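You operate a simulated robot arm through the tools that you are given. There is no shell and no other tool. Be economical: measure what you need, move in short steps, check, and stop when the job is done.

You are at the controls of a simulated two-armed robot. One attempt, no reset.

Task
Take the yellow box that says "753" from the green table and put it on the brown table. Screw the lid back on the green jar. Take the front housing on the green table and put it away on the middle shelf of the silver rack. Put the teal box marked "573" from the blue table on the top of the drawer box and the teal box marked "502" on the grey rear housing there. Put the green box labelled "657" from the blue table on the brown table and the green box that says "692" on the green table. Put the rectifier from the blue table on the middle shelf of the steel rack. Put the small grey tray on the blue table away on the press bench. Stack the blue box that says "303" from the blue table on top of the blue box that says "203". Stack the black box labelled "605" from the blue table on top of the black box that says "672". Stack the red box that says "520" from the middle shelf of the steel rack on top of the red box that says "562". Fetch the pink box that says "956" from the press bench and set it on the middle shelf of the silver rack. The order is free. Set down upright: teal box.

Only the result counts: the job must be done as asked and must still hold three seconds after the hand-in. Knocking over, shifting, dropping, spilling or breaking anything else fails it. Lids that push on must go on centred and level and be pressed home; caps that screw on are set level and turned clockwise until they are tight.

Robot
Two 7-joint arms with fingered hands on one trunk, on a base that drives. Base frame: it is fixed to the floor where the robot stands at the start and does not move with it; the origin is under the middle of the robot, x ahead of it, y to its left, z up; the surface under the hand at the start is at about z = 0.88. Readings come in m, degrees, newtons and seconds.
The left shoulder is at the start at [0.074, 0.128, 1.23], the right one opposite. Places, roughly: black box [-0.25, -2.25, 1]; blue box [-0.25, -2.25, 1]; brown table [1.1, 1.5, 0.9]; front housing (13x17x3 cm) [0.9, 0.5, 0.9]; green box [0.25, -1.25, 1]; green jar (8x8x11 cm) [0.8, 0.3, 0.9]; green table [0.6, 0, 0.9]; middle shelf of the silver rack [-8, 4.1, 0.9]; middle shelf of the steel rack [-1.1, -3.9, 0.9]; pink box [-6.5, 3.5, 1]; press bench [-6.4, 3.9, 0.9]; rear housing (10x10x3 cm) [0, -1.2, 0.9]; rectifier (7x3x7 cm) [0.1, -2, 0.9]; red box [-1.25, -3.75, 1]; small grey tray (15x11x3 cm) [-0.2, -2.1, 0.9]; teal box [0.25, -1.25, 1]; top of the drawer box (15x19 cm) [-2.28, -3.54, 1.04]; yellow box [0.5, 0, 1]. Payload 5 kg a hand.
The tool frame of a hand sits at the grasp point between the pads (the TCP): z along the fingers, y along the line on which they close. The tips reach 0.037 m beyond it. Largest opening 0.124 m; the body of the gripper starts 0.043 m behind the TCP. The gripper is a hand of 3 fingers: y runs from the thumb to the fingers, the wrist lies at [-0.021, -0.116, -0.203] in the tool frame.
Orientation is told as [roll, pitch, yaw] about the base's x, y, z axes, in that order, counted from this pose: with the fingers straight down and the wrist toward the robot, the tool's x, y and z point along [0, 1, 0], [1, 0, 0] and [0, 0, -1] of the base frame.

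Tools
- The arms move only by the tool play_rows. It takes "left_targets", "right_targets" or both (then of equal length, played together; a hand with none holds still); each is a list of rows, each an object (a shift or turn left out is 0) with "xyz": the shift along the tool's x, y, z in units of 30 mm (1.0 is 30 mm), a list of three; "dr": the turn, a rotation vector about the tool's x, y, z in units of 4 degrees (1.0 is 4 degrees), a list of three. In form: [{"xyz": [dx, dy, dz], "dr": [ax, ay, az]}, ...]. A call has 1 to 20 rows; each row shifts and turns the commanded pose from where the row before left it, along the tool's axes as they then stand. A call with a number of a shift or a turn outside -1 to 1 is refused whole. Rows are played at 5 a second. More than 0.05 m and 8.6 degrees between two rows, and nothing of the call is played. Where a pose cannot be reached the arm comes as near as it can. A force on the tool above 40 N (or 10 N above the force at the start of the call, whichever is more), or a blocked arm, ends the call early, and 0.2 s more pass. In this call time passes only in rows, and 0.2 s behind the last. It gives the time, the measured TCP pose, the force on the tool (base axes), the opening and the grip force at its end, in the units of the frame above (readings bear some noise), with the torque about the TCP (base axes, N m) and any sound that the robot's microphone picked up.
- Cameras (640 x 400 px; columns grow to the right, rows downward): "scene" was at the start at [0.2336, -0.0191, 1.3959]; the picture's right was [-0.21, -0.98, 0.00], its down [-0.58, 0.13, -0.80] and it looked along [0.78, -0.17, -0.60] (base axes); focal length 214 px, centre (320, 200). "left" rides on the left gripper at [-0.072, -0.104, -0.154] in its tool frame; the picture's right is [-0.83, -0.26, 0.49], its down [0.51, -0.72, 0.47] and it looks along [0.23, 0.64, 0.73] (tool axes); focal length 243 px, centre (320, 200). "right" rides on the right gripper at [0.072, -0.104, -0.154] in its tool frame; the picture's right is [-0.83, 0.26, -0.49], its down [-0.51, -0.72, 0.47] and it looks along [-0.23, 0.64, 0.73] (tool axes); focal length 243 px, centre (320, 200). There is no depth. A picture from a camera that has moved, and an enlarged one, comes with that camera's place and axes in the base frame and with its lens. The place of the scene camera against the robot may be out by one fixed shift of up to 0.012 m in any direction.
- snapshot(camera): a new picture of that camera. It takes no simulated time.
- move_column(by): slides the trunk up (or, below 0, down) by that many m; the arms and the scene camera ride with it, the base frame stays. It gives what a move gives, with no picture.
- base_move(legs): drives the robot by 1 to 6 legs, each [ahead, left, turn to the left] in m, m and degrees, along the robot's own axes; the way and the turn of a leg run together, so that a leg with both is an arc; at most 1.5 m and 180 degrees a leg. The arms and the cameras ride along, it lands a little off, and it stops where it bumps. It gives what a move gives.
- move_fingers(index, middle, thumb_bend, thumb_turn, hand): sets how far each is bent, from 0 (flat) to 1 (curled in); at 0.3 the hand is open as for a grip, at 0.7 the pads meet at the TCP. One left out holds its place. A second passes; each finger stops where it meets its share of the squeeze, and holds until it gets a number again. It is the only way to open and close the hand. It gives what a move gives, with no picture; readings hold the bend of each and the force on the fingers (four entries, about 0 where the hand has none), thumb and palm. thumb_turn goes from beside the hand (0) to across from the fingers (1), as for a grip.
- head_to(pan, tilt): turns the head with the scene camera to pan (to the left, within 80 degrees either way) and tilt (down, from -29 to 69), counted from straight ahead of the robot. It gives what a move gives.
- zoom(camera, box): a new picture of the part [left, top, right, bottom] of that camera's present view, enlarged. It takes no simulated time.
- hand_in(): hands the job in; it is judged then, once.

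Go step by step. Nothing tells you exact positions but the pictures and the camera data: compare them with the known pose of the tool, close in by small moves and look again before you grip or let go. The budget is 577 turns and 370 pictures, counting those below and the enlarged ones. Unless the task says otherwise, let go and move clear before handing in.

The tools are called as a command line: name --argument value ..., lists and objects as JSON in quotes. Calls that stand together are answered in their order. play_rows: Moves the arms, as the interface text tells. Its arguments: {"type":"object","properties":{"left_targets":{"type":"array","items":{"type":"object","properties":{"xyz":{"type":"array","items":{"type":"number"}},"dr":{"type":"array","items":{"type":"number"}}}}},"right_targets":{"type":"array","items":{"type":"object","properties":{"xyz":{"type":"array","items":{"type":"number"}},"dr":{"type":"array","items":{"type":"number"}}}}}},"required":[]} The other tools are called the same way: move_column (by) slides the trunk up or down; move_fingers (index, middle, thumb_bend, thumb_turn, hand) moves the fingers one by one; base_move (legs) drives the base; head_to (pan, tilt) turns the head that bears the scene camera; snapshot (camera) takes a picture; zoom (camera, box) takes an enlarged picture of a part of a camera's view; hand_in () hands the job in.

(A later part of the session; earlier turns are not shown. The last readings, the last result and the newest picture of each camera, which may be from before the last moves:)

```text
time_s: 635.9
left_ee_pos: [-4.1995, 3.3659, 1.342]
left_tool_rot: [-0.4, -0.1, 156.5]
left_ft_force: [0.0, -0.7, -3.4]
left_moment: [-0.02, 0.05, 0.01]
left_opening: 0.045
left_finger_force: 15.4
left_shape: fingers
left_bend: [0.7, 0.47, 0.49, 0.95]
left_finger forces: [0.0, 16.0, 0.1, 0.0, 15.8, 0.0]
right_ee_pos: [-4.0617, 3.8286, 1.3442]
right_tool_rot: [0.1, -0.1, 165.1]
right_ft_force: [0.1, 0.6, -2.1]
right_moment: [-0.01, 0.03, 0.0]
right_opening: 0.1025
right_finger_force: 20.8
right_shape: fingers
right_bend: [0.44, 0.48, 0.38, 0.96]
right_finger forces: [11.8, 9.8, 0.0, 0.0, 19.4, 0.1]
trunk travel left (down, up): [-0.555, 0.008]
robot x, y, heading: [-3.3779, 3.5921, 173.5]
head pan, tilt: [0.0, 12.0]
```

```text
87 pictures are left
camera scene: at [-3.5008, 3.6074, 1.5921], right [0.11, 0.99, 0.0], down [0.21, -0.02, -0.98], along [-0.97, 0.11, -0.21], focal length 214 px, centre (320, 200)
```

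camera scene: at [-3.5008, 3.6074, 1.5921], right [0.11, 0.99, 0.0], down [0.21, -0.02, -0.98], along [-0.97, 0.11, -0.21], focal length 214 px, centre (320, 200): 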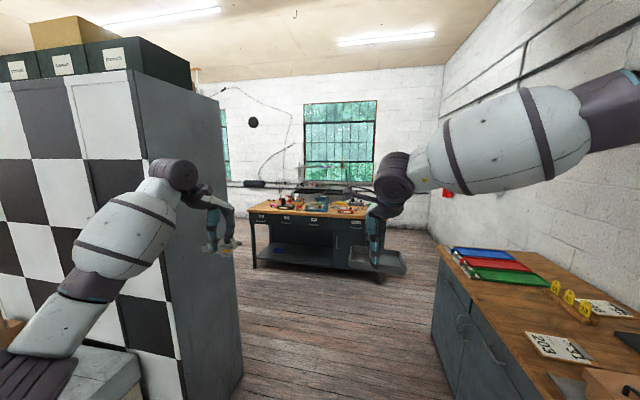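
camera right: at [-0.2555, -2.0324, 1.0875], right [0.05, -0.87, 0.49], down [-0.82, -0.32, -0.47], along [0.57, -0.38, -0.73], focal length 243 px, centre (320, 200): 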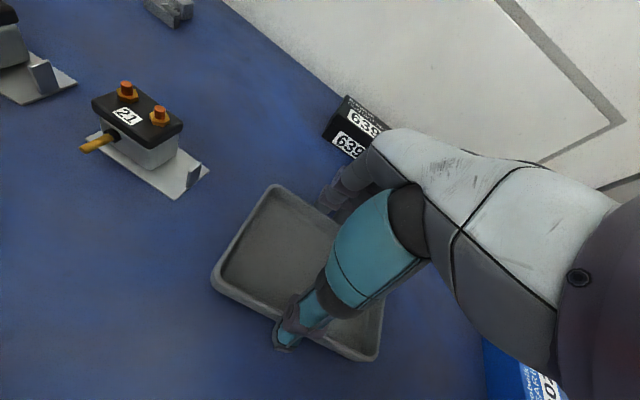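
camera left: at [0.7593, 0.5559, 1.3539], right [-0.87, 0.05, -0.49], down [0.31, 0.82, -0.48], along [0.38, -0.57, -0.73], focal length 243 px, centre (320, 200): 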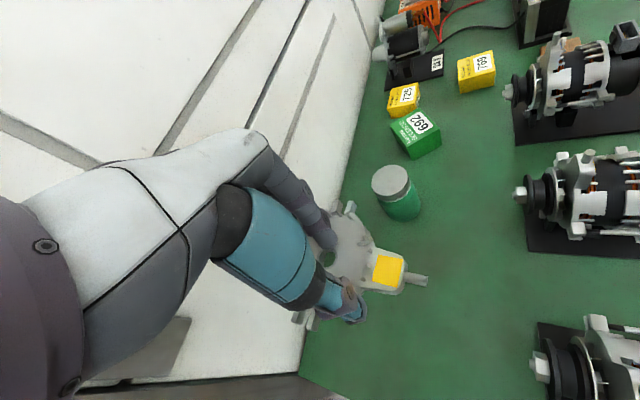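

The dark bench ahead (≈(−6.5, 3.9)) is the press bench. Driving through the passage, keeping to its middle.

base_move --legs '[[0.1, -0.3, 0], [1.2, 0, 0]]'

head_to --pan 0 --tilt 18

snapshot --camera "scene"

```text
time_s: 644.8
left_ee_pos: [-5.4423, 3.821, 1.3432]
left_tool_rot: [-0.4, -0.2, 156.3]
left_ft_force: [0.8, -0.6, -2.9]
left_moment: [-0.03, 0.04, -0.01]
left_opening: 0.0445
left_finger_force: 15.1
left_shape: fingers
left_bend: [0.7, 0.47, 0.49, 0.95]
left_finger forces: [0.1, 15.9, 0.0, 0.0, 15.9, 0.1]
right_ee_pos: [-5.3019, 4.2823, 1.3458]
right_tool_rot: [0.1, -0.2, 164.9]
right_ft_force: [0.5, 0.6, -2.3]
right_moment: [0.01, 0.03, 0.0]
right_opening: 0.1022
right_finger_force: 20.1
right_shape: fingers
right_bend: [0.44, 0.48, 0.38, 0.96]
right_finger forces: [11.8, 9.8, 0.0, 0.0, 19.4, 0.0]
trunk travel left (down, up): [-0.555, 0.008]
robot x, y, heading: [-4.6205, 4.0427, 173.0]
head pan, tilt: [0.0, 12.0]
```

```text
time_s: 645.4
left_ee_pos: [-5.4438, 3.8209, 1.3425]
left_tool_rot: [-0.4, 0.0, 156.3]
left_ft_force: [0.2, 0.2, -3.5]
left_moment: [0.02, 0.02, 0.01]
left_opening: 0.0449
left_finger_force: 15.9
left_shape: fingers
left_bend: [0.7, 0.47, 0.49, 0.95]
left_finger forces: [0.0, 15.9, 0.1, 0.0, 15.8, 0.0]
right_ee_pos: [-5.3023, 4.2817, 1.345]
right_tool_rot: [0.1, -0.1, 164.9]
right_ft_force: [-0.4, -0.2, -2.9]
right_moment: [0.0, 0.03, -0.01]
right_opening: 0.1025
right_finger_force: 20.7
right_shape: fingers
right_bend: [0.44, 0.48, 0.38, 0.96]
right_finger forces: [11.9, 10.0, 0.0, 0.1, 19.2, 0.0]
trunk travel left (down, up): [-0.555, 0.008]
robot x, y, heading: [-4.6198, 4.0458, 173.0]
head pan, tilt: [0.0, 18.0]
```

```text
86 pictures are left
camera scene: at [-4.7433, 4.0589, 1.5824], right [0.12, 0.99, 0.0], down [0.31, -0.04, -0.95], along [-0.94, 0.11, -0.31], focal length 214 px, centre (320, 200)
```

scene: 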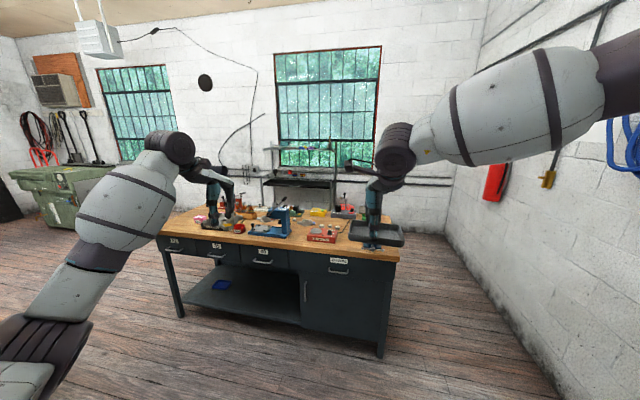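

zoom --camera "scene" --box '[150, 130, 410, 280]'

```text
2.46 times, centred on (280, 205) of scene
camera zoom: at [-4.7433, 4.0589, 1.5824], right [0.12, 0.99, 0.0], down [0.31, -0.04, -0.95], along [-0.94, 0.11, -0.31], focal length 528 px, centre (418, 188)
```

zoom: 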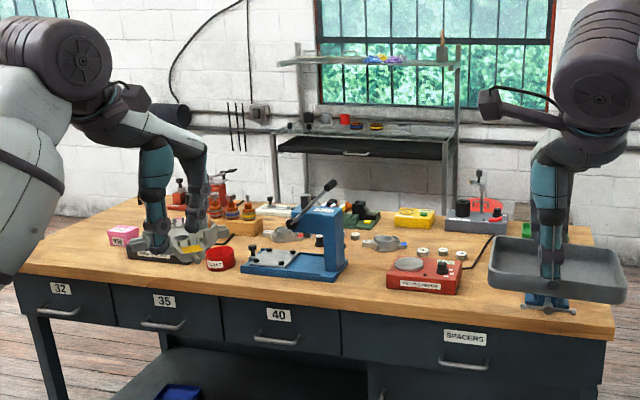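

Approaching the press bench.

base_move --legs '[[0.7, 0.25, -10]]'

head_to --pan 0 --tilt 35

snapshot --camera "scene"

```text
time_s: 649.5
left_ee_pos: [-6.2012, 3.8614, 1.3432]
left_tool_rot: [-0.4, -0.2, 146.5]
left_ft_force: [-0.1, -0.6, -3.3]
left_moment: [0.04, 0.01, 0.01]
left_opening: 0.0448
left_finger_force: 16.2
left_shape: fingers
left_bend: [0.7, 0.47, 0.49, 0.95]
left_finger forces: [0.0, 15.9, 0.0, 0.0, 15.8, 0.0]
right_ee_pos: [-5.9834, 4.2907, 1.3469]
right_tool_rot: [0.1, -0.2, 155.0]
right_ft_force: [0.1, 0.0, -2.6]
right_moment: [0.0, 0.04, -0.04]
right_opening: 0.1022
right_finger_force: 20.1
right_shape: fingers
right_bend: [0.44, 0.48, 0.38, 0.96]
right_finger forces: [11.7, 9.7, 0.1, 0.0, 19.3, 0.1]
trunk travel left (down, up): [-0.555, 0.008]
robot x, y, heading: [-5.3506, 3.9427, 163.2]
head pan, tilt: [0.0, 18.0]
```

```text
time_s: 650.3
left_ee_pos: [-6.2033, 3.8619, 1.3414]
left_tool_rot: [-0.4, -0.2, 146.4]
left_ft_force: [0.1, 0.4, -3.9]
left_moment: [0.01, -0.02, 0.02]
left_opening: 0.0449
left_finger_force: 16.0
left_shape: fingers
left_bend: [0.7, 0.47, 0.49, 0.95]
left_finger forces: [0.1, 15.9, 0.0, 0.0, 15.9, 0.0]
right_ee_pos: [-5.9854, 4.2917, 1.3445]
right_tool_rot: [0.1, 0.0, 155.1]
right_ft_force: [-0.5, -0.4, -3.0]
right_moment: [0.03, 0.01, -0.02]
right_opening: 0.1025
right_finger_force: 20.4
right_shape: fingers
right_bend: [0.44, 0.48, 0.38, 0.96]
right_finger forces: [11.8, 9.6, 0.1, 0.0, 19.2, 0.0]
trunk travel left (down, up): [-0.555, 0.008]
robot x, y, heading: [-5.3548, 3.9372, 163.4]
head pan, tilt: [0.0, 35.0]
```

```text
84 pictures are left
camera scene: at [-5.4677, 3.9749, 1.5552], right [0.29, 0.96, 0.0], down [0.55, -0.17, -0.82], along [-0.78, 0.24, -0.57], focal length 214 px, centre (320, 200)
```

scene: 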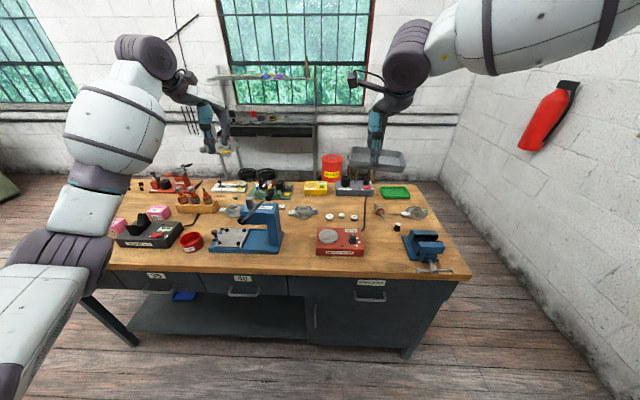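

zoom --camera "scene" --box '[100, 160, 300, 280]'

zoom --camera "scene" --box '[280, 160, 480, 280]'

```text
3.20 times, centred on (200, 220) of scene
camera zoom: at [-5.4677, 3.9749, 1.5552], right [0.29, 0.96, 0.0], down [0.55, -0.17, -0.82], along [-0.78, 0.24, -0.57], focal length 686 px, centre (704, 136)
```

zoom: 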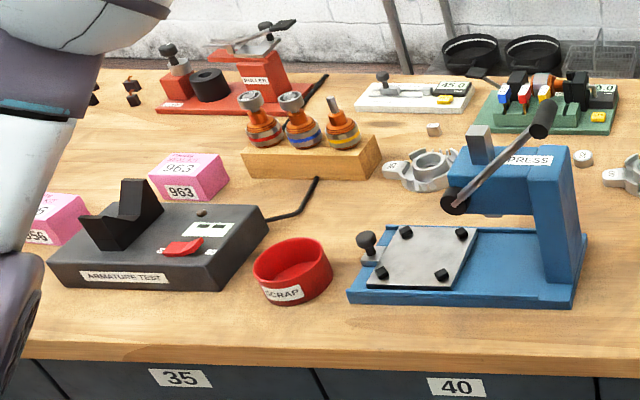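

```text
3.20 times, centred on (380, 220) of scene
camera zoom: at [-5.4677, 3.9749, 1.5552], right [0.29, 0.96, 0.0], down [0.55, -0.17, -0.82], along [-0.78, 0.24, -0.57], focal length 686 px, centre (128, 136)
```

zoom: 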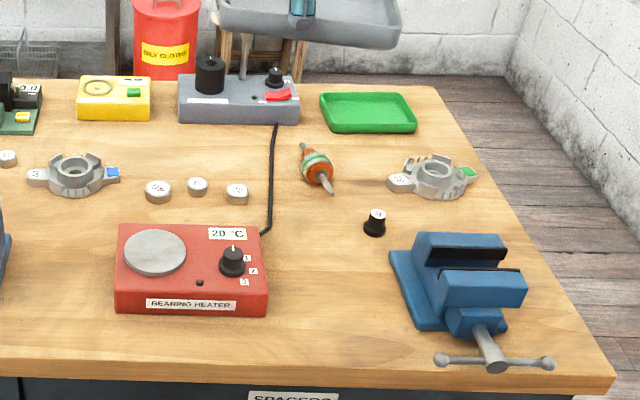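

I need a free 15×11 cm spot. Checking the left end of the bench with the left-hand camera.

snapshot --camera "left"

snapshot --camera "right"

```text
81 pictures are left
camera left: at [-6.0769, 3.8627, 1.4958], right [0.68, 0.55, -0.49], down [0.32, -0.82, -0.48], along [-0.66, 0.17, -0.73], focal length 243 px, centre (320, 200)
```

left: 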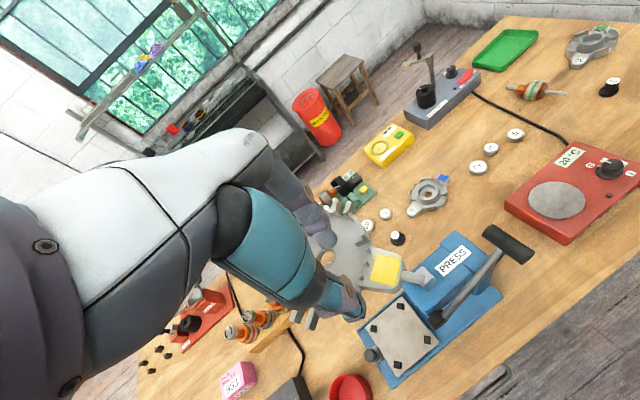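

```text
80 pictures are left
camera right: at [-5.9227, 4.1805, 1.4987], right [0.12, 0.86, 0.49], down [0.87, 0.15, -0.47], along [-0.48, 0.48, -0.73], focal length 243 px, centre (320, 200)
```

right: 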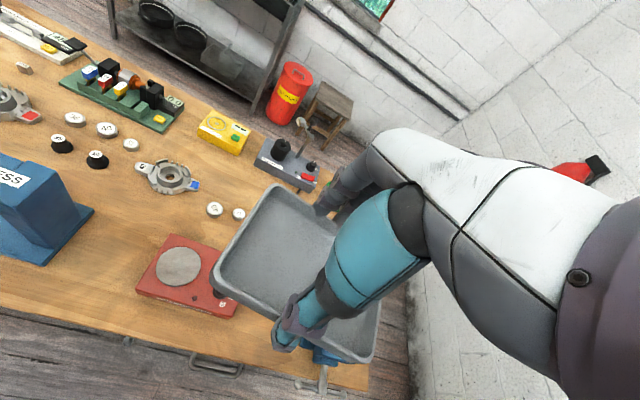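

The bench's left front corner has a free patch around (−6.25, 3.24). Shifting the robot left to face it.

base_move --legs '[[-0.1, 1.08, 0]]'

head_to --pan -10 --tilt 38

snapshot --camera "scene"

```text
time_s: 660.2
left_ee_pos: [-6.4197, 2.7713, 1.3422]
left_tool_rot: [-0.3, -0.1, 146.7]
left_ft_force: [-0.2, 0.7, -3.0]
left_moment: [-0.03, 0.0, 0.01]
left_opening: 0.045
left_finger_force: 15.7
left_shape: fingers
left_bend: [0.7, 0.47, 0.49, 0.95]
left_finger forces: [0.0, 15.8, 0.0, 0.0, 15.8, 0.0]
right_ee_pos: [-6.2067, 3.2024, 1.3436]
right_tool_rot: [0.2, -0.1, 155.3]
right_ft_force: [0.3, -0.3, -2.1]
right_moment: [-0.01, 0.05, 0.03]
right_opening: 0.1024
right_finger_force: 20.8
right_shape: fingers
right_bend: [0.44, 0.48, 0.38, 0.96]
right_finger forces: [11.8, 9.7, 0.1, 0.0, 19.2, 0.0]
trunk travel left (down, up): [-0.555, 0.008]
robot x, y, heading: [-5.5741, 2.8559, 163.7]
head pan, tilt: [0.0, 35.0]
```

```text
time_s: 660.9
left_ee_pos: [-6.4201, 2.7705, 1.341]
left_tool_rot: [-0.4, -0.1, 146.8]
left_ft_force: [-0.6, -0.1, -3.6]
left_moment: [0.03, 0.0, -0.01]
left_opening: 0.0448
left_finger_force: 15.5
left_shape: fingers
left_bend: [0.7, 0.47, 0.49, 0.95]
left_finger forces: [0.1, 15.9, 0.0, 0.0, 15.7, 0.1]
right_ee_pos: [-6.2061, 3.2024, 1.3444]
right_tool_rot: [0.2, 0.0, 155.4]
right_ft_force: [0.2, -0.5, -3.1]
right_moment: [0.0, 0.01, 0.0]
right_opening: 0.1024
right_finger_force: 20.3
right_shape: fingers
right_bend: [0.44, 0.48, 0.38, 0.96]
right_finger forces: [11.8, 9.7, 0.0, 0.0, 19.2, 0.0]
trunk travel left (down, up): [-0.555, 0.008]
robot x, y, heading: [-5.573, 2.8533, 163.6]
head pan, tilt: [-10.0, 38.0]
```

```text
79 pictures are left
camera scene: at [-5.6788, 2.9038, 1.5506], right [0.44, 0.9, 0.0], down [0.55, -0.27, -0.79], along [-0.71, 0.35, -0.62], focal length 214 px, centre (320, 200)
```

scene: 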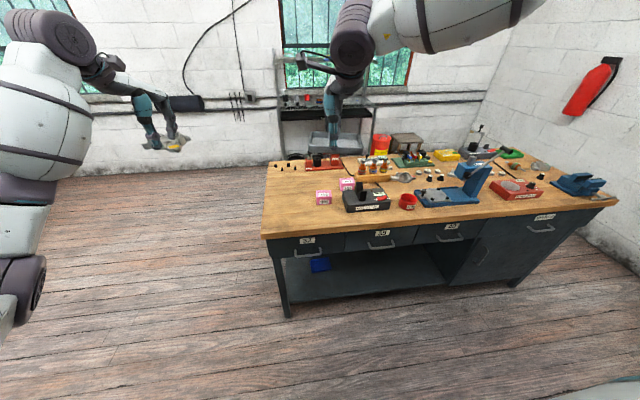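

zoom --camera "scene" --box '[250, 150, 430, 260]'

```text
3.56 times, centred on (340, 205) of scene
camera zoom: at [-5.6788, 2.9038, 1.5506], right [0.44, 0.9, 0.0], down [0.55, -0.27, -0.79], along [-0.71, 0.35, -0.62], focal length 763 px, centre (249, 182)
```

zoom: 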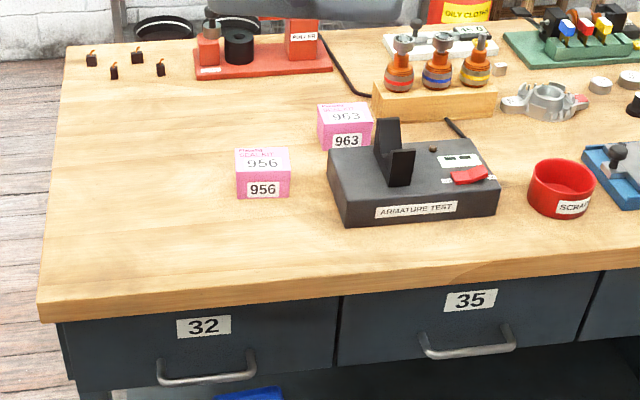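

Plenty of free bench at the left. Moving the base left/forward and lowering the trunk to normal.

base_move --legs '[[0.1, 0.16, 0]]'

move_column --by -0.13

```text
time_s: 663.0
left_ee_pos: [-6.5601, 2.6474, 1.3436]
left_tool_rot: [-0.3, -0.1, 146.8]
left_ft_force: [1.1, -0.1, -3.8]
left_moment: [-0.01, 0.01, -0.03]
left_opening: 0.0448
left_finger_force: 16.1
left_shape: fingers
left_bend: [0.7, 0.47, 0.49, 0.95]
left_finger forces: [0.1, 15.8, 0.0, 0.0, 15.9, 0.1]
right_ee_pos: [-6.3476, 3.0779, 1.3449]
right_tool_rot: [0.1, -0.1, 155.4]
right_ft_force: [0.0, 0.9, -2.8]
right_moment: [0.01, 0.07, 0.01]
right_opening: 0.1023
right_finger_force: 20.3
right_shape: fingers
right_bend: [0.44, 0.48, 0.38, 0.96]
right_finger forces: [11.9, 9.7, 0.0, 0.0, 19.1, 0.0]
trunk travel left (down, up): [-0.555, 0.008]
robot x, y, heading: [-5.7134, 2.7273, 163.6]
head pan, tilt: [-10.0, 38.0]
```

```text
time_s: 664.5
left_ee_pos: [-6.5626, 2.6455, 1.2128]
left_tool_rot: [-0.4, -0.2, 146.8]
left_ft_force: [0.0, -0.3, -3.8]
left_moment: [0.0, 0.01, -0.02]
left_opening: 0.0449
left_finger_force: 15.5
left_shape: fingers
left_bend: [0.7, 0.47, 0.49, 0.95]
left_finger forces: [0.0, 16.0, 0.0, 0.0, 15.8, 0.0]
right_ee_pos: [-6.3476, 3.0766, 1.2153]
right_tool_rot: [0.2, -0.2, 155.4]
right_ft_force: [0.4, -0.6, -2.7]
right_moment: [0.02, 0.01, 0.0]
right_opening: 0.1025
right_finger_force: 20.7
right_shape: fingers
right_bend: [0.44, 0.48, 0.38, 0.96]
right_finger forces: [11.8, 9.7, 0.1, 0.0, 19.4, 0.0]
trunk travel left (down, up): [-0.425, 0.138]
robot x, y, heading: [-5.7147, 2.7303, 163.5]
head pan, tilt: [-10.0, 38.0]
```

play_rows --right_targets '[{"xyz": [0.05, 0.98, 0]}, {"xyz": [0.05, 0.98, 0]}, {"xyz": [0.05, 0.98, 0]}, {"dr": [0, 0, -0.95]}, {"dr": [0, 0, -0.95]}, {"xyz": [0, 0, 1]}, {"xyz": [0, 0, 1]}, {"xyz": [0, 0, 1]}, {"xyz": [0, 0, 1]}, {"xyz": [0, 0, 1]}, {"xyz": [0, 0, 1]}, {"xyz": [0, 0, 0.7]}]'

snapshot --camera "scene"

```text
time_s: 667.1
left_ee_pos: [-6.5625, 2.646, 1.2112]
left_tool_rot: [-0.4, -0.1, 146.7]
left_ft_force: [-0.6, -0.1, -3.7]
left_moment: [-0.02, -0.03, -0.02]
left_opening: 0.0447
left_finger_force: 15.6
left_shape: fingers
left_bend: [0.7, 0.47, 0.49, 0.95]
left_finger forces: [0.0, 16.0, 0.0, 0.0, 15.8, 0.1]
right_ee_pos: [-6.4329, 3.1114, 1.0134]
right_tool_rot: [0.1, -0.2, 163.1]
right_ft_force: [-1.0, -0.2, -2.0]
right_moment: [-0.04, 0.01, 0.01]
right_opening: 0.1021
right_finger_force: 19.5
right_shape: fingers
right_bend: [0.44, 0.48, 0.38, 0.96]
right_finger forces: [11.7, 9.8, 0.1, 0.0, 18.5, 0.0]
trunk travel left (down, up): [-0.425, 0.138]
robot x, y, heading: [-5.7163, 2.7264, 163.9]
head pan, tilt: [-10.0, 38.0]
```

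```text
77 pictures are left
camera scene: at [-5.9169, 2.8071, 1.3934], right [0.44, 0.9, 0.0], down [0.55, -0.27, -0.79], along [-0.71, 0.35, -0.62], focal length 214 px, centre (320, 200)
```

scene: 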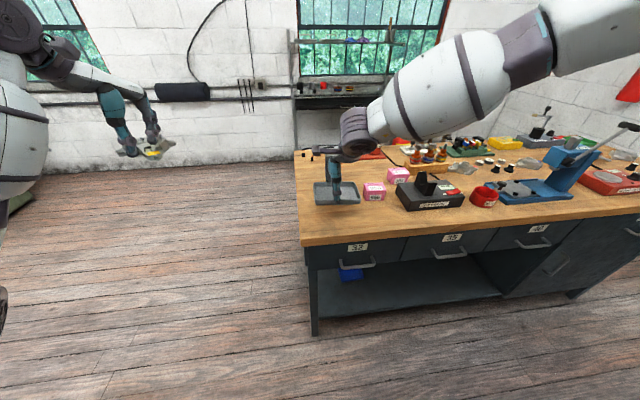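

play_rows --right_targets '[{"xyz": [0, 0, 0.7]}, {"xyz": [0, 0, 0.4]}, {"xyz": [0, 0, 0.3]}]'

play_rows --right_targets '[{"xyz": [0, 0, 0.2]}, {"xyz": [0, 0, 0.2]}]'

```text
time_s: 668.0
left_ee_pos: [-6.5626, 2.6456, 1.2121]
left_tool_rot: [-0.4, -0.1, 146.8]
left_ft_force: [0.7, -0.2, -3.3]
left_moment: [0.01, 0.02, 0.03]
left_opening: 0.0447
left_finger_force: 15.5
left_shape: fingers
left_bend: [0.7, 0.47, 0.49, 0.95]
left_finger forces: [0.0, 16.1, 0.0, 0.1, 15.7, 0.1]
right_ee_pos: [-6.4316, 3.1103, 0.9709]
right_tool_rot: [0.1, -0.1, 163.0]
right_ft_force: [-0.6, 0.5, -1.9]
right_moment: [-0.03, 0.05, -0.01]
right_opening: 0.1022
right_finger_force: 19.9
right_shape: fingers
right_bend: [0.44, 0.48, 0.38, 0.96]
right_finger forces: [11.8, 9.6, 0.0, 0.0, 18.4, 0.1]
trunk travel left (down, up): [-0.425, 0.138]
robot x, y, heading: [-5.7149, 2.7291, 163.6]
head pan, tilt: [-10.0, 38.0]
```

```text
time_s: 668.5
left_ee_pos: [-6.5642, 2.6454, 1.2117]
left_tool_rot: [-0.4, 0.0, 146.8]
left_ft_force: [0.7, -0.5, -3.5]
left_moment: [0.04, 0.01, -0.02]
left_opening: 0.0451
left_finger_force: 15.6
left_shape: fingers
left_bend: [0.7, 0.47, 0.49, 0.95]
left_finger forces: [0.0, 16.0, 0.0, 0.0, 15.8, 0.0]
right_ee_pos: [-6.4311, 3.1099, 0.9594]
right_tool_rot: [0.1, -0.1, 163.1]
right_ft_force: [0.6, 0.1, -2.3]
right_moment: [0.02, 0.03, 0.01]
right_opening: 0.1022
right_finger_force: 19.7
right_shape: fingers
right_bend: [0.44, 0.48, 0.38, 0.96]
right_finger forces: [11.8, 9.5, 0.1, 0.0, 18.4, 0.0]
trunk travel left (down, up): [-0.425, 0.138]
robot x, y, heading: [-5.7119, 2.7301, 163.8]
head pan, tilt: [-10.0, 38.0]
```

play_rows --right_targets '[{"xyz": [0, 0, 0.2]}, {"xyz": [0, 0, 0.15]}]'

```text
time_s: 669.1
left_ee_pos: [-6.5637, 2.6468, 1.211]
left_tool_rot: [-0.4, 0.0, 146.8]
left_ft_force: [0.9, -1.3, -3.2]
left_moment: [-0.01, 0.0, 0.01]
left_opening: 0.0448
left_finger_force: 15.8
left_shape: fingers
left_bend: [0.7, 0.47, 0.49, 0.95]
left_finger forces: [0.0, 16.0, 0.0, 0.1, 15.7, 0.0]
right_ee_pos: [-6.432, 3.1097, 0.9491]
right_tool_rot: [0.1, -0.1, 163.0]
right_ft_force: [0.1, 0.6, -2.3]
right_moment: [0.04, 0.06, 0.0]
right_opening: 0.102
right_finger_force: 20.1
right_shape: fingers
right_bend: [0.44, 0.48, 0.38, 0.96]
right_finger forces: [11.7, 9.6, 0.1, 0.0, 18.3, 0.0]
trunk travel left (down, up): [-0.425, 0.138]
robot x, y, heading: [-5.716, 2.7301, 163.8]
head pan, tilt: [-10.0, 38.0]
```

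play_rows --right_targets '[{"xyz": [0, 0, 0.2]}, {"xyz": [0, 0, 0.2]}, {"xyz": [0, 0, 0.15]}]'

```text
time_s: 670.0
left_ee_pos: [-6.5624, 2.6441, 1.2125]
left_tool_rot: [-0.4, -0.1, 146.8]
left_ft_force: [0.6, 0.0, -3.6]
left_moment: [-0.01, -0.01, -0.02]
left_opening: 0.0449
left_finger_force: 16.1
left_shape: fingers
left_bend: [0.7, 0.47, 0.49, 0.95]
left_finger forces: [0.1, 15.9, 0.0, 0.1, 15.8, 0.0]
right_ee_pos: [-6.4312, 3.1086, 0.9342]
right_tool_rot: [0.1, -0.3, 162.9]
right_ft_force: [-1.1, 0.0, 3.1]
right_moment: [0.03, -0.29, -0.01]
right_opening: 0.1023
right_finger_force: 22.1
right_shape: fingers
right_bend: [0.44, 0.48, 0.38, 0.96]
right_finger forces: [12.4, 10.5, 0.1, 0.0, 21.6, 0.1]
trunk travel left (down, up): [-0.425, 0.138]
robot x, y, heading: [-5.7155, 2.7323, 163.9]
head pan, tilt: [-10.0, 38.0]
```

Contact. Releasing the tray.

move_fingers --hand "right" --index 0.22 --middle 0.22 --thumb_bend 0.22

play_rows --right_targets '[{"xyz": [0, 0, -1]}, {"xyz": [0, 0, -1]}, {"xyz": [0, 0, -1]}, {"xyz": [0, 0, -1]}, {"xyz": [0, 0, -1]}, {"xyz": [0, 0, -1]}]'

snapshot --camera "right"

```text
time_s: 671.0
left_ee_pos: [-6.5633, 2.6468, 1.2122]
left_tool_rot: [-0.4, -0.1, 146.7]
left_ft_force: [0.4, -0.3, -3.9]
left_moment: [-0.01, 0.0, -0.01]
left_opening: 0.0447
left_finger_force: 15.9
left_shape: fingers
left_bend: [0.7, 0.47, 0.49, 0.95]
left_finger forces: [0.0, 16.0, 0.0, 0.1, 15.8, 0.1]
right_ee_pos: [-6.4311, 3.109, 0.9322]
right_tool_rot: [0.2, -0.2, 163.0]
right_ft_force: [0.2, 0.6, -0.2]
right_moment: [-0.03, -0.01, 0.01]
right_opening: 0.151
right_finger_force: 0.1
right_shape: fingers
right_bend: [0.22, 0.22, 0.22, 0.97]
right_finger forces: [0.0, 0.0, 0.1, 0.1, 0.0, 0.0]
trunk travel left (down, up): [-0.425, 0.138]
robot x, y, heading: [-5.7155, 2.7292, 163.8]
head pan, tilt: [-10.0, 38.0]
```

```text
time_s: 672.4
left_ee_pos: [-6.5625, 2.6449, 1.2119]
left_tool_rot: [-0.4, -0.2, 146.8]
left_ft_force: [0.8, 0.1, -3.3]
left_moment: [0.02, -0.04, -0.01]
left_opening: 0.0452
left_finger_force: 15.8
left_shape: fingers
left_bend: [0.7, 0.47, 0.49, 0.95]
left_finger forces: [0.0, 15.9, 0.0, 0.1, 15.9, 0.0]
right_ee_pos: [-6.4294, 3.1099, 1.1128]
right_tool_rot: [0.0, -0.1, 163.0]
right_ft_force: [-0.7, 0.0, -1.3]
right_moment: [0.0, 0.02, -0.02]
right_opening: 0.1509
right_finger_force: 0.0
right_shape: fingers
right_bend: [0.22, 0.22, 0.22, 0.97]
right_finger forces: [0.0, 0.0, 0.0, 0.1, 0.0, 0.1]
trunk travel left (down, up): [-0.425, 0.138]
robot x, y, heading: [-5.7145, 2.7277, 163.8]
head pan, tilt: [-10.0, 38.0]
```

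```text
76 pictures are left
camera right: at [-6.3531, 3.0099, 1.2672], right [-0.01, 0.87, 0.49], down [0.84, 0.27, -0.47], along [-0.55, 0.41, -0.73], focal length 243 px, centre (320, 200)
```

right: 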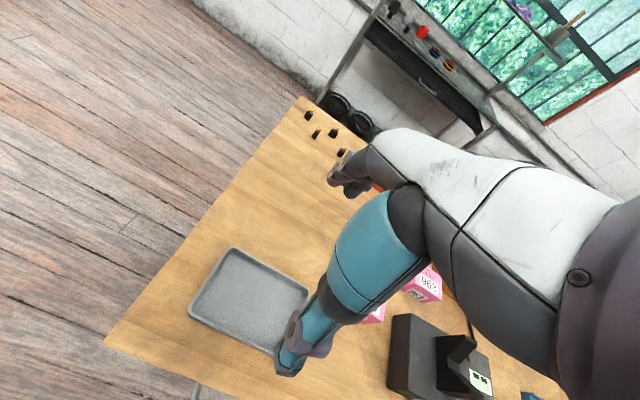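

Tray placed. Now the pink 956: zooming for its position.

zoom --camera "scene" --box '[290, 130, 450, 240]'

```text
3.64 times, centred on (370, 185) of scene
camera zoom: at [-5.915, 2.806, 1.3938], right [0.44, 0.9, 0.0], down [0.55, -0.27, -0.79], along [-0.71, 0.35, -0.62], focal length 780 px, centre (138, 254)
```

zoom: 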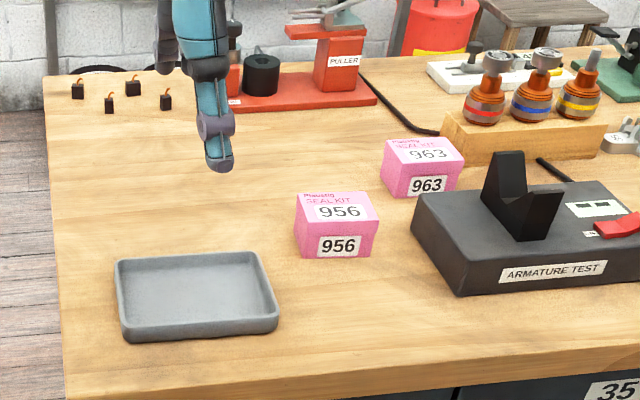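

play_rows --right_targets '[{"xyz": [-0.9, 0.385, 0]}, {"xyz": [-0.9, 0.385, 0]}, {"xyz": [-0.9, 0.385, 0]}, {"xyz": [-0.9, 0.385, 0]}, {"xyz": [-0.9, 0.385, 0]}, {"xyz": [-0.9, 0.385, 0]}, {"dr": [0, 0, 1]}, {"dr": [0, 0, 1]}]'

snapshot --camera "right"

```text
time_s: 674.1
left_ee_pos: [-6.5616, 2.6448, 1.2109]
left_tool_rot: [-0.5, -0.1, 146.9]
left_ft_force: [0.8, -0.1, -2.6]
left_moment: [-0.02, -0.03, 0.01]
left_opening: 0.045
left_finger_force: 16.0
left_shape: fingers
left_bend: [0.7, 0.47, 0.49, 0.95]
left_finger forces: [0.1, 16.0, 0.0, 0.1, 15.7, 0.0]
right_ee_pos: [-6.4513, 3.2862, 1.1117]
right_tool_rot: [0.0, -0.1, 155.0]
right_ft_force: [-0.6, 0.2, 1.1]
right_moment: [-0.02, 0.02, -0.03]
right_opening: 0.1508
right_finger_force: 0.1
right_shape: fingers
right_bend: [0.22, 0.22, 0.22, 0.97]
right_finger forces: [0.0, 0.0, 0.1, 0.1, 0.1, 0.0]
trunk travel left (down, up): [-0.425, 0.138]
robot x, y, heading: [-5.7149, 2.7291, 163.7]
head pan, tilt: [-10.0, 38.0]
```

```text
74 pictures are left
camera right: at [-6.3877, 3.1747, 1.2667], right [0.12, 0.86, 0.49], down [0.87, 0.15, -0.47], along [-0.48, 0.48, -0.73], focal length 243 px, centre (320, 200)
```

right: 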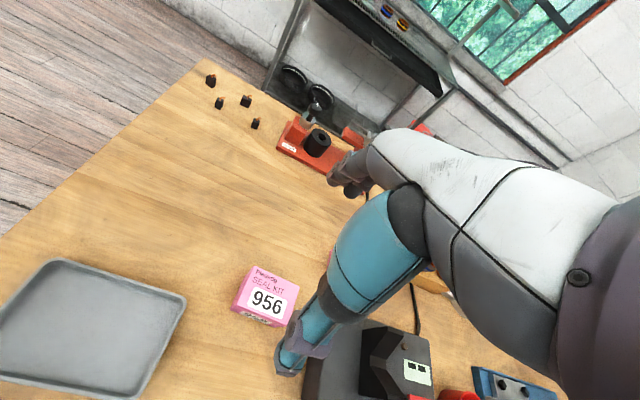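

move_fingers --hand "right" --index 0.3 --middle 0.3 --thumb_bend 0.3

play_rows --right_targets '[{"xyz": [-0.2, -0.12, 0.5], "dr": [0, 0, -0.5]}, {"xyz": [0, 0, 1]}, {"xyz": [0, 0, 1]}, {"xyz": [0, 0, 1]}, {"xyz": [0, 0, 1]}, {"xyz": [0, 0, 1]}, {"xyz": [0, 0, 0.5]}]'

move_fingers --hand "right" --index 0.75 --middle 0.75 --thumb_bend 0.75

snapshot --camera "right"

```text
time_s: 675.1
left_ee_pos: [-6.563, 2.6463, 1.2125]
left_tool_rot: [-0.4, 0.0, 146.8]
left_ft_force: [0.7, 0.7, -4.1]
left_moment: [0.01, 0.02, -0.02]
left_opening: 0.045
left_finger_force: 16.0
left_shape: fingers
left_bend: [0.7, 0.47, 0.49, 0.95]
left_finger forces: [0.1, 15.8, 0.1, 0.0, 15.8, 0.1]
right_ee_pos: [-6.4508, 3.2854, 1.1132]
right_tool_rot: [0.2, -0.1, 155.1]
right_ft_force: [0.2, 0.0, 0.3]
right_moment: [0.03, -0.02, 0.04]
right_opening: 0.1293
right_finger_force: 0.2
right_shape: fingers
right_bend: [0.3, 0.3, 0.3, 0.97]
right_finger forces: [0.0, 0.0, 0.0, 0.1, 0.1, 0.2]
trunk travel left (down, up): [-0.425, 0.138]
robot x, y, heading: [-5.7173, 2.7296, 163.6]
head pan, tilt: [-10.0, 38.0]
```

```text
time_s: 676.8
left_ee_pos: [-6.5633, 2.6464, 1.2105]
left_tool_rot: [-0.4, -0.1, 146.8]
left_ft_force: [-0.4, -0.1, -3.7]
left_moment: [0.01, 0.0, 0.02]
left_opening: 0.0449
left_finger_force: 15.8
left_shape: fingers
left_bend: [0.7, 0.47, 0.49, 0.95]
left_finger forces: [0.0, 15.9, 0.0, 0.0, 15.8, 0.1]
right_ee_pos: [-6.4443, 3.2886, 0.9327]
right_tool_rot: [0.2, 0.0, 157.0]
right_ft_force: [0.4, -0.7, -0.4]
right_moment: [0.01, -0.01, 0.02]
right_opening: 0.1292
right_finger_force: 0.0
right_shape: fingers
right_bend: [0.3, 0.3, 0.3, 0.97]
right_finger forces: [0.0, 0.0, 0.0, 0.1, 0.0, 0.0]
trunk travel left (down, up): [-0.425, 0.138]
robot x, y, heading: [-5.7137, 2.7335, 163.7]
head pan, tilt: [-10.0, 38.0]
```

```text
time_s: 677.8
left_ee_pos: [-6.5627, 2.6457, 1.2124]
left_tool_rot: [-0.4, -0.1, 146.9]
left_ft_force: [0.3, -0.4, -3.5]
left_moment: [-0.02, 0.02, 0.0]
left_opening: 0.0449
left_finger_force: 16.0
left_shape: fingers
left_bend: [0.7, 0.47, 0.49, 0.95]
left_finger forces: [0.0, 15.8, 0.0, 0.0, 15.9, 0.0]
right_ee_pos: [-6.443, 3.2896, 0.9336]
right_tool_rot: [0.0, -0.1, 157.0]
right_ft_force: [-0.9, -0.1, 1.3]
right_moment: [0.1, 0.05, 0.02]
right_opening: 0.0549
right_finger_force: 25.1
right_shape: fingers
right_bend: [0.57, 0.59, 0.55, 0.96]
right_finger forces: [12.2, 12.3, 0.0, 0.1, 24.0, 0.0]
trunk travel left (down, up): [-0.425, 0.138]
robot x, y, heading: [-5.7143, 2.7271, 163.6]
head pan, tilt: [-10.0, 38.0]
```

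```text
73 pictures are left
camera right: at [-6.3769, 3.1807, 1.0872], right [0.08, 0.87, 0.49], down [0.86, 0.18, -0.47], along [-0.5, 0.46, -0.73], focal length 243 px, centre (320, 200)
```

right: 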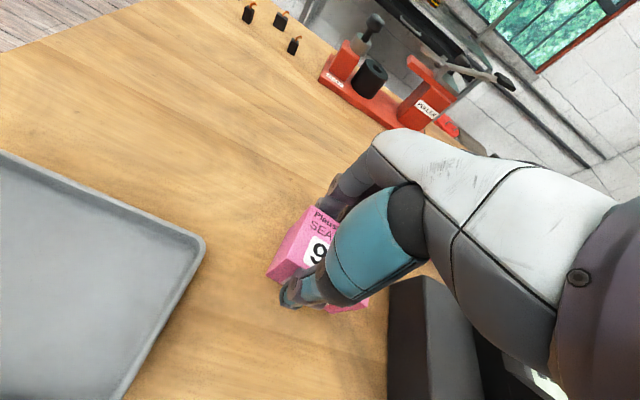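

956 gripped. Lifting it, then driving around the left end of the bench to the silver rack.

play_rows --right_targets '[{"xyz": [0, 0, -1]}, {"xyz": [0, 0, -1]}, {"xyz": [0, 0, -1]}, {"xyz": [0, 0, -1]}, {"xyz": [0, 0, -1]}, {"xyz": [0, 0, -1]}, {"xyz": [0, 0, -1]}, {"xyz": [0, 0, -1]}, {"xyz": [0, 0, -1]}]'

base_move --legs '[[-0.1, 0, 0], [0, 0.8, 0], [1.5, 0, 0]]'

head_to --pan -35 --tilt 22

snapshot --camera "scene"

```text
time_s: 679.8
left_ee_pos: [-6.5627, 2.6455, 1.2123]
left_tool_rot: [-0.4, -0.1, 146.7]
left_ft_force: [-0.6, 0.8, -3.1]
left_moment: [-0.01, 0.0, 0.0]
left_opening: 0.045
left_finger_force: 15.4
left_shape: fingers
left_bend: [0.7, 0.47, 0.49, 0.95]
left_finger forces: [0.0, 15.9, 0.0, 0.0, 15.8, 0.0]
right_ee_pos: [-6.444, 3.2876, 1.2026]
right_tool_rot: [0.1, 0.0, 157.0]
right_ft_force: [-1.0, -0.2, -0.9]
right_moment: [0.0, 0.02, 0.0]
right_opening: 0.0552
right_finger_force: 23.2
right_shape: fingers
right_bend: [0.57, 0.6, 0.55, 0.96]
right_finger forces: [12.2, 11.2, 0.1, 0.1, 23.4, 0.0]
trunk travel left (down, up): [-0.425, 0.138]
robot x, y, heading: [-5.7128, 2.7297, 163.8]
head pan, tilt: [-10.0, 38.0]
```

```text
time_s: 685.6
left_ee_pos: [-6.6101, 2.1403, 1.2118]
left_tool_rot: [-0.3, -0.1, 147.2]
left_ft_force: [0.0, 0.1, -2.8]
left_moment: [0.01, -0.02, 0.01]
left_opening: 0.0446
left_finger_force: 16.3
left_shape: fingers
left_bend: [0.7, 0.47, 0.49, 0.95]
left_finger forces: [0.0, 16.3, 0.0, 0.1, 16.3, 0.1]
right_ee_pos: [-6.4967, 2.785, 1.2025]
right_tool_rot: [0.1, 0.0, 157.4]
right_ft_force: [0.3, 0.2, -0.8]
right_moment: [0.01, 0.01, 0.01]
right_opening: 0.055
right_finger_force: 23.4
right_shape: fingers
right_bend: [0.57, 0.6, 0.55, 0.96]
right_finger forces: [12.4, 11.1, 0.0, 0.0, 23.3, 0.1]
trunk travel left (down, up): [-0.425, 0.138]
robot x, y, heading: [-5.7614, 2.2327, 164.2]
head pan, tilt: [-10.0, 38.0]
stopped in leg 2: the robot was blocked; the commanded pose is now the measured one
```

```text
time_s: 686.5
left_ee_pos: [-6.6122, 2.1409, 1.2113]
left_tool_rot: [-0.5, -0.1, 147.1]
left_ft_force: [0.0, 0.6, -3.1]
left_moment: [0.02, 0.02, -0.01]
left_opening: 0.0448
left_finger_force: 16.6
left_shape: fingers
left_bend: [0.7, 0.47, 0.49, 0.95]
left_finger forces: [0.1, 16.4, 0.0, 0.0, 16.1, 0.1]
right_ee_pos: [-6.4976, 2.7836, 1.2022]
right_tool_rot: [0.1, -0.1, 157.3]
right_ft_force: [-0.4, 0.6, -0.1]
right_moment: [0.01, 0.0, -0.02]
right_opening: 0.0552
right_finger_force: 23.7
right_shape: fingers
right_bend: [0.57, 0.6, 0.55, 0.96]
right_finger forces: [12.3, 11.2, 0.1, 0.0, 23.5, 0.1]
trunk travel left (down, up): [-0.425, 0.138]
robot x, y, heading: [-5.7619, 2.2311, 164.2]
head pan, tilt: [-35.0, 22.0]
```

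```text
72 pictures are left
camera scene: at [-5.9474, 2.3402, 1.4186], right [0.78, 0.63, 0.0], down [0.24, -0.29, -0.93], along [-0.59, 0.72, -0.38], focal length 214 px, centre (320, 200)
```

scene: 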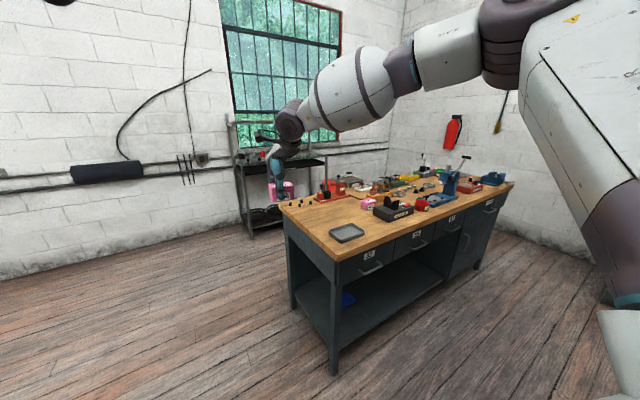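

Something blocked on the left; nudging right and going forward past the bench's left side.

base_move --legs '[[0, -0.06, 0], [1.45, 0, 0]]'

head_to --pan -50 --tilt 25

snapshot --camera "scene"

```text
time_s: 694.5
left_ee_pos: [-7.9969, 2.6297, 1.2119]
left_tool_rot: [-0.4, -0.1, 145.9]
left_ft_force: [-0.2, 0.2, -3.4]
left_moment: [-0.04, 0.02, 0.06]
left_opening: 0.0449
left_finger_force: 16.1
left_shape: fingers
left_bend: [0.7, 0.47, 0.49, 0.95]
left_finger forces: [0.0, 16.3, 0.0, 0.0, 16.3, 0.1]
right_ee_pos: [-7.8688, 3.2701, 1.2026]
right_tool_rot: [0.1, -0.1, 156.1]
right_ft_force: [0.7, 0.3, -0.5]
right_moment: [0.02, 0.04, 0.0]
right_opening: 0.0548
right_finger_force: 23.8
right_shape: fingers
right_bend: [0.57, 0.6, 0.55, 0.96]
right_finger forces: [12.3, 11.1, 0.1, 0.0, 23.4, 0.0]
trunk travel left (down, up): [-0.425, 0.138]
robot x, y, heading: [-7.1515, 2.7018, 162.9]
head pan, tilt: [-35.0, 22.0]
```

```text
time_s: 695.3
left_ee_pos: [-7.9974, 2.6296, 1.2115]
left_tool_rot: [-0.4, -0.1, 146.0]
left_ft_force: [-0.2, 0.7, -3.9]
left_moment: [-0.02, 0.0, -0.01]
left_opening: 0.0446
left_finger_force: 16.6
left_shape: fingers
left_bend: [0.7, 0.47, 0.49, 0.95]
left_finger forces: [0.1, 16.3, 0.0, 0.0, 16.1, 0.1]
right_ee_pos: [-7.8702, 3.2697, 1.2019]
right_tool_rot: [0.2, -0.1, 156.2]
right_ft_force: [-0.1, -0.4, -1.1]
right_moment: [-0.02, 0.02, -0.01]
right_opening: 0.055
right_finger_force: 23.4
right_shape: fingers
right_bend: [0.57, 0.6, 0.55, 0.96]
right_finger forces: [12.3, 11.1, 0.0, 0.0, 23.3, 0.0]
trunk travel left (down, up): [-0.425, 0.138]
robot x, y, heading: [-7.1475, 2.7014, 163.1]
head pan, tilt: [-50.0, 25.0]
```

```text
71 pictures are left
camera scene: at [-7.3078, 2.8263, 1.4139], right [0.92, 0.39, 0.0], down [0.17, -0.39, -0.91], along [-0.35, 0.83, -0.42], focal length 214 px, centre (320, 200)
```

scene: 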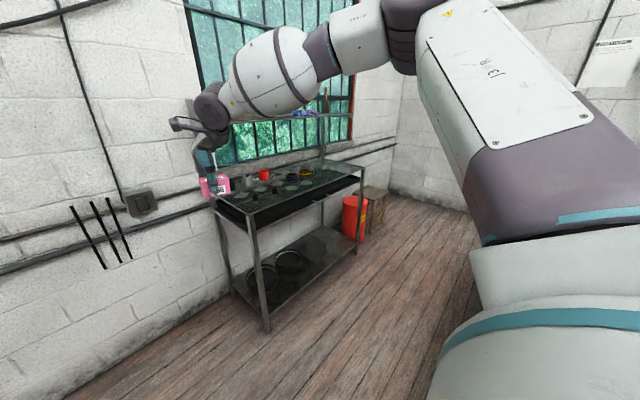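

zoom --camera "scene" --box '[190, 130, 380, 260]'

```text
3.08 times, centred on (285, 195) of scene
camera zoom: at [-7.3078, 2.8263, 1.4139], right [0.92, 0.39, 0.0], down [0.17, -0.39, -0.91], along [-0.35, 0.83, -0.42], focal length 660 px, centre (428, 215)
```

zoom: 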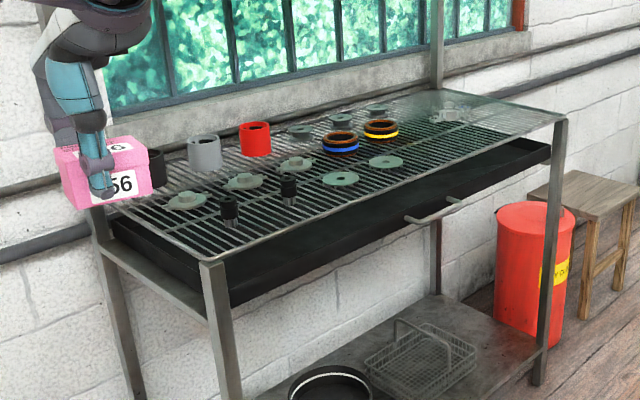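

The right half of the middle shelf is free (≈(−7.85, 4.40)). Retracting the hands and sliding in between bench and rack.

play_rows --left_targets '[{"xyz": [0, -1, 0]}, {"xyz": [0, -1, 0]}, {"xyz": [0, -1, 0]}, {"xyz": [0, -1, 0]}, {"xyz": [0, -1, 0]}, {"xyz": [0, -1, 0]}, {"xyz": [0, -0.5, 0]}]' --right_targets '[{"xyz": [0, -1, 0]}, {"xyz": [0, -1, 0]}, {"xyz": [0, -1, 0]}, {"xyz": [0, -1, 0]}, {"xyz": [0, -1, 0]}, {"xyz": [0, -1, 0]}, {"xyz": [0, -0.5, 0]}]'

base_move --legs '[[0, 0, 5], [0.3, 0, 0], [0, -0.75, 0]]'

head_to --pan -20 --tilt 32

snapshot --camera "scene"

```text
time_s: 696.9
left_ee_pos: [-7.8361, 2.5196, 1.212]
left_tool_rot: [-0.3, -0.3, 146.0]
left_ft_force: [-0.1, -0.6, -3.7]
left_moment: [-0.03, -0.01, -0.01]
left_opening: 0.0446
left_finger_force: 16.1
left_shape: fingers
left_bend: [0.7, 0.47, 0.49, 0.95]
left_finger forces: [0.1, 16.3, 0.0, 0.0, 16.1, 0.1]
right_ee_pos: [-7.6896, 3.1911, 1.202]
right_tool_rot: [0.1, 0.0, 156.1]
right_ft_force: [-0.1, -0.7, 0.0]
right_moment: [0.0, 0.05, 0.02]
right_opening: 0.0551
right_finger_force: 23.0
right_shape: fingers
right_bend: [0.57, 0.6, 0.55, 0.96]
right_finger forces: [12.2, 11.0, 0.1, 0.0, 23.5, 0.0]
trunk travel left (down, up): [-0.425, 0.138]
robot x, y, heading: [-7.1441, 2.7036, 162.9]
head pan, tilt: [-50.0, 25.0]
```

```text
time_s: 706.0
left_ee_pos: [-7.9546, 3.257, 1.2113]
left_tool_rot: [-0.4, -0.1, 151.0]
left_ft_force: [-0.6, 1.0, -4.2]
left_moment: [0.03, 0.03, -0.01]
left_opening: 0.0447
left_finger_force: 16.3
left_shape: fingers
left_bend: [0.7, 0.47, 0.49, 0.95]
left_finger forces: [0.0, 16.2, 0.0, 0.0, 16.0, 0.0]
right_ee_pos: [-7.8691, 3.9378, 1.2023]
right_tool_rot: [0.1, -0.1, 161.1]
right_ft_force: [0.3, 0.0, -0.8]
right_moment: [-0.03, 0.04, -0.02]
right_opening: 0.0545
right_finger_force: 23.9
right_shape: fingers
right_bend: [0.57, 0.6, 0.55, 0.96]
right_finger forces: [12.2, 11.2, 0.0, 0.0, 23.3, 0.1]
trunk travel left (down, up): [-0.425, 0.138]
robot x, y, heading: [-7.2849, 3.4972, 168.1]
head pan, tilt: [-50.0, 25.0]
```

```text
time_s: 707.0
left_ee_pos: [-7.9543, 3.2564, 1.2127]
left_tool_rot: [-0.4, -0.1, 151.0]
left_ft_force: [0.3, -0.4, -3.7]
left_moment: [0.0, 0.03, 0.02]
left_opening: 0.0446
left_finger_force: 16.4
left_shape: fingers
left_bend: [0.7, 0.47, 0.49, 0.95]
left_finger forces: [0.0, 16.2, 0.0, 0.1, 16.1, 0.0]
right_ee_pos: [-7.8685, 3.9387, 1.2026]
right_tool_rot: [0.1, -0.1, 161.2]
right_ft_force: [0.4, 0.3, -0.6]
right_moment: [-0.01, 0.0, 0.03]
right_opening: 0.0551
right_finger_force: 23.4
right_shape: fingers
right_bend: [0.57, 0.6, 0.55, 0.96]
right_finger forces: [12.2, 11.1, 0.2, 0.0, 23.3, 0.1]
trunk travel left (down, up): [-0.425, 0.138]
robot x, y, heading: [-7.2851, 3.4964, 168.0]
head pan, tilt: [-20.0, 32.0]
```

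```text
69 pictures are left
camera scene: at [-7.4862, 3.5733, 1.4028], right [0.53, 0.85, 0.0], down [0.45, -0.28, -0.85], along [-0.72, 0.45, -0.53], focal length 214 px, centre (320, 200)
```

scene: 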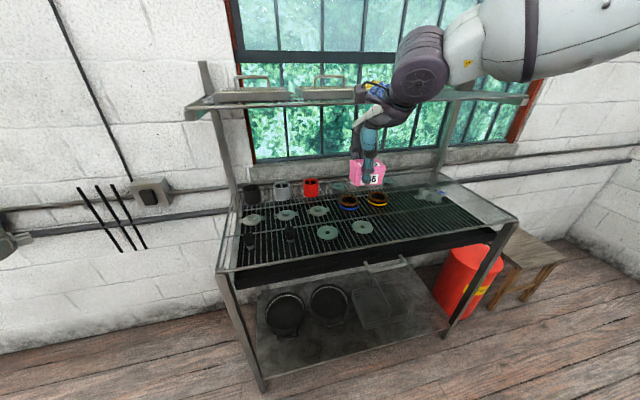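

Free front-right area of the shelf: pink to (−7.78, 4.45), housing to (−7.83, 4.24). Sliding right to face it.

base_move --legs '[[0, -0.76, 0]]'

head_to --pan -5 --tilt 42

snapshot --camera "scene"

```text
time_s: 714.1
left_ee_pos: [-7.7933, 4.0082, 1.2115]
left_tool_rot: [-0.4, -0.1, 150.4]
left_ft_force: [-0.4, -0.3, -3.0]
left_moment: [-0.02, -0.01, 0.02]
left_opening: 0.0443
left_finger_force: 16.2
left_shape: fingers
left_bend: [0.7, 0.47, 0.49, 0.95]
left_finger forces: [0.0, 16.1, 0.0, 0.1, 16.0, 0.0]
right_ee_pos: [-7.7013, 4.6906, 1.2023]
right_tool_rot: [0.1, -0.1, 160.6]
right_ft_force: [-0.6, -0.7, -0.8]
right_moment: [0.0, 0.0, -0.01]
right_opening: 0.055
right_finger_force: 23.2
right_shape: fingers
right_bend: [0.57, 0.6, 0.55, 0.96]
right_finger forces: [12.2, 11.0, 0.0, 0.0, 23.3, 0.0]
trunk travel left (down, up): [-0.425, 0.138]
robot x, y, heading: [-7.1207, 4.24, 167.5]
head pan, tilt: [-20.0, 32.0]
```

```text
time_s: 714.9
left_ee_pos: [-7.7924, 4.0085, 1.2123]
left_tool_rot: [-0.4, -0.1, 150.3]
left_ft_force: [-0.4, -0.6, -3.4]
left_moment: [0.02, 0.01, 0.03]
left_opening: 0.0449
left_finger_force: 16.3
left_shape: fingers
left_bend: [0.7, 0.47, 0.49, 0.95]
left_finger forces: [0.1, 16.3, 0.0, 0.0, 16.0, 0.0]
right_ee_pos: [-7.7028, 4.6903, 1.202]
right_tool_rot: [0.0, -0.1, 160.6]
right_ft_force: [0.2, -0.5, -0.2]
right_moment: [0.05, 0.01, 0.0]
right_opening: 0.0552
right_finger_force: 23.2
right_shape: fingers
right_bend: [0.57, 0.6, 0.55, 0.96]
right_finger forces: [12.1, 11.0, 0.1, 0.0, 23.4, 0.0]
trunk travel left (down, up): [-0.425, 0.138]
robot x, y, heading: [-7.1204, 4.2413, 167.3]
head pan, tilt: [-5.0, 42.0]
```

```text
68 pictures are left
camera scene: at [-7.3262, 4.2981, 1.3877], right [0.3, 0.95, 0.0], down [0.64, -0.2, -0.74], along [-0.71, 0.23, -0.67], focal length 214 px, centre (320, 200)
```

scene: 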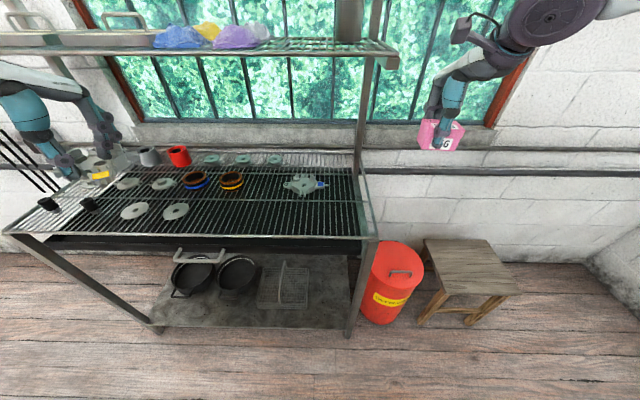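

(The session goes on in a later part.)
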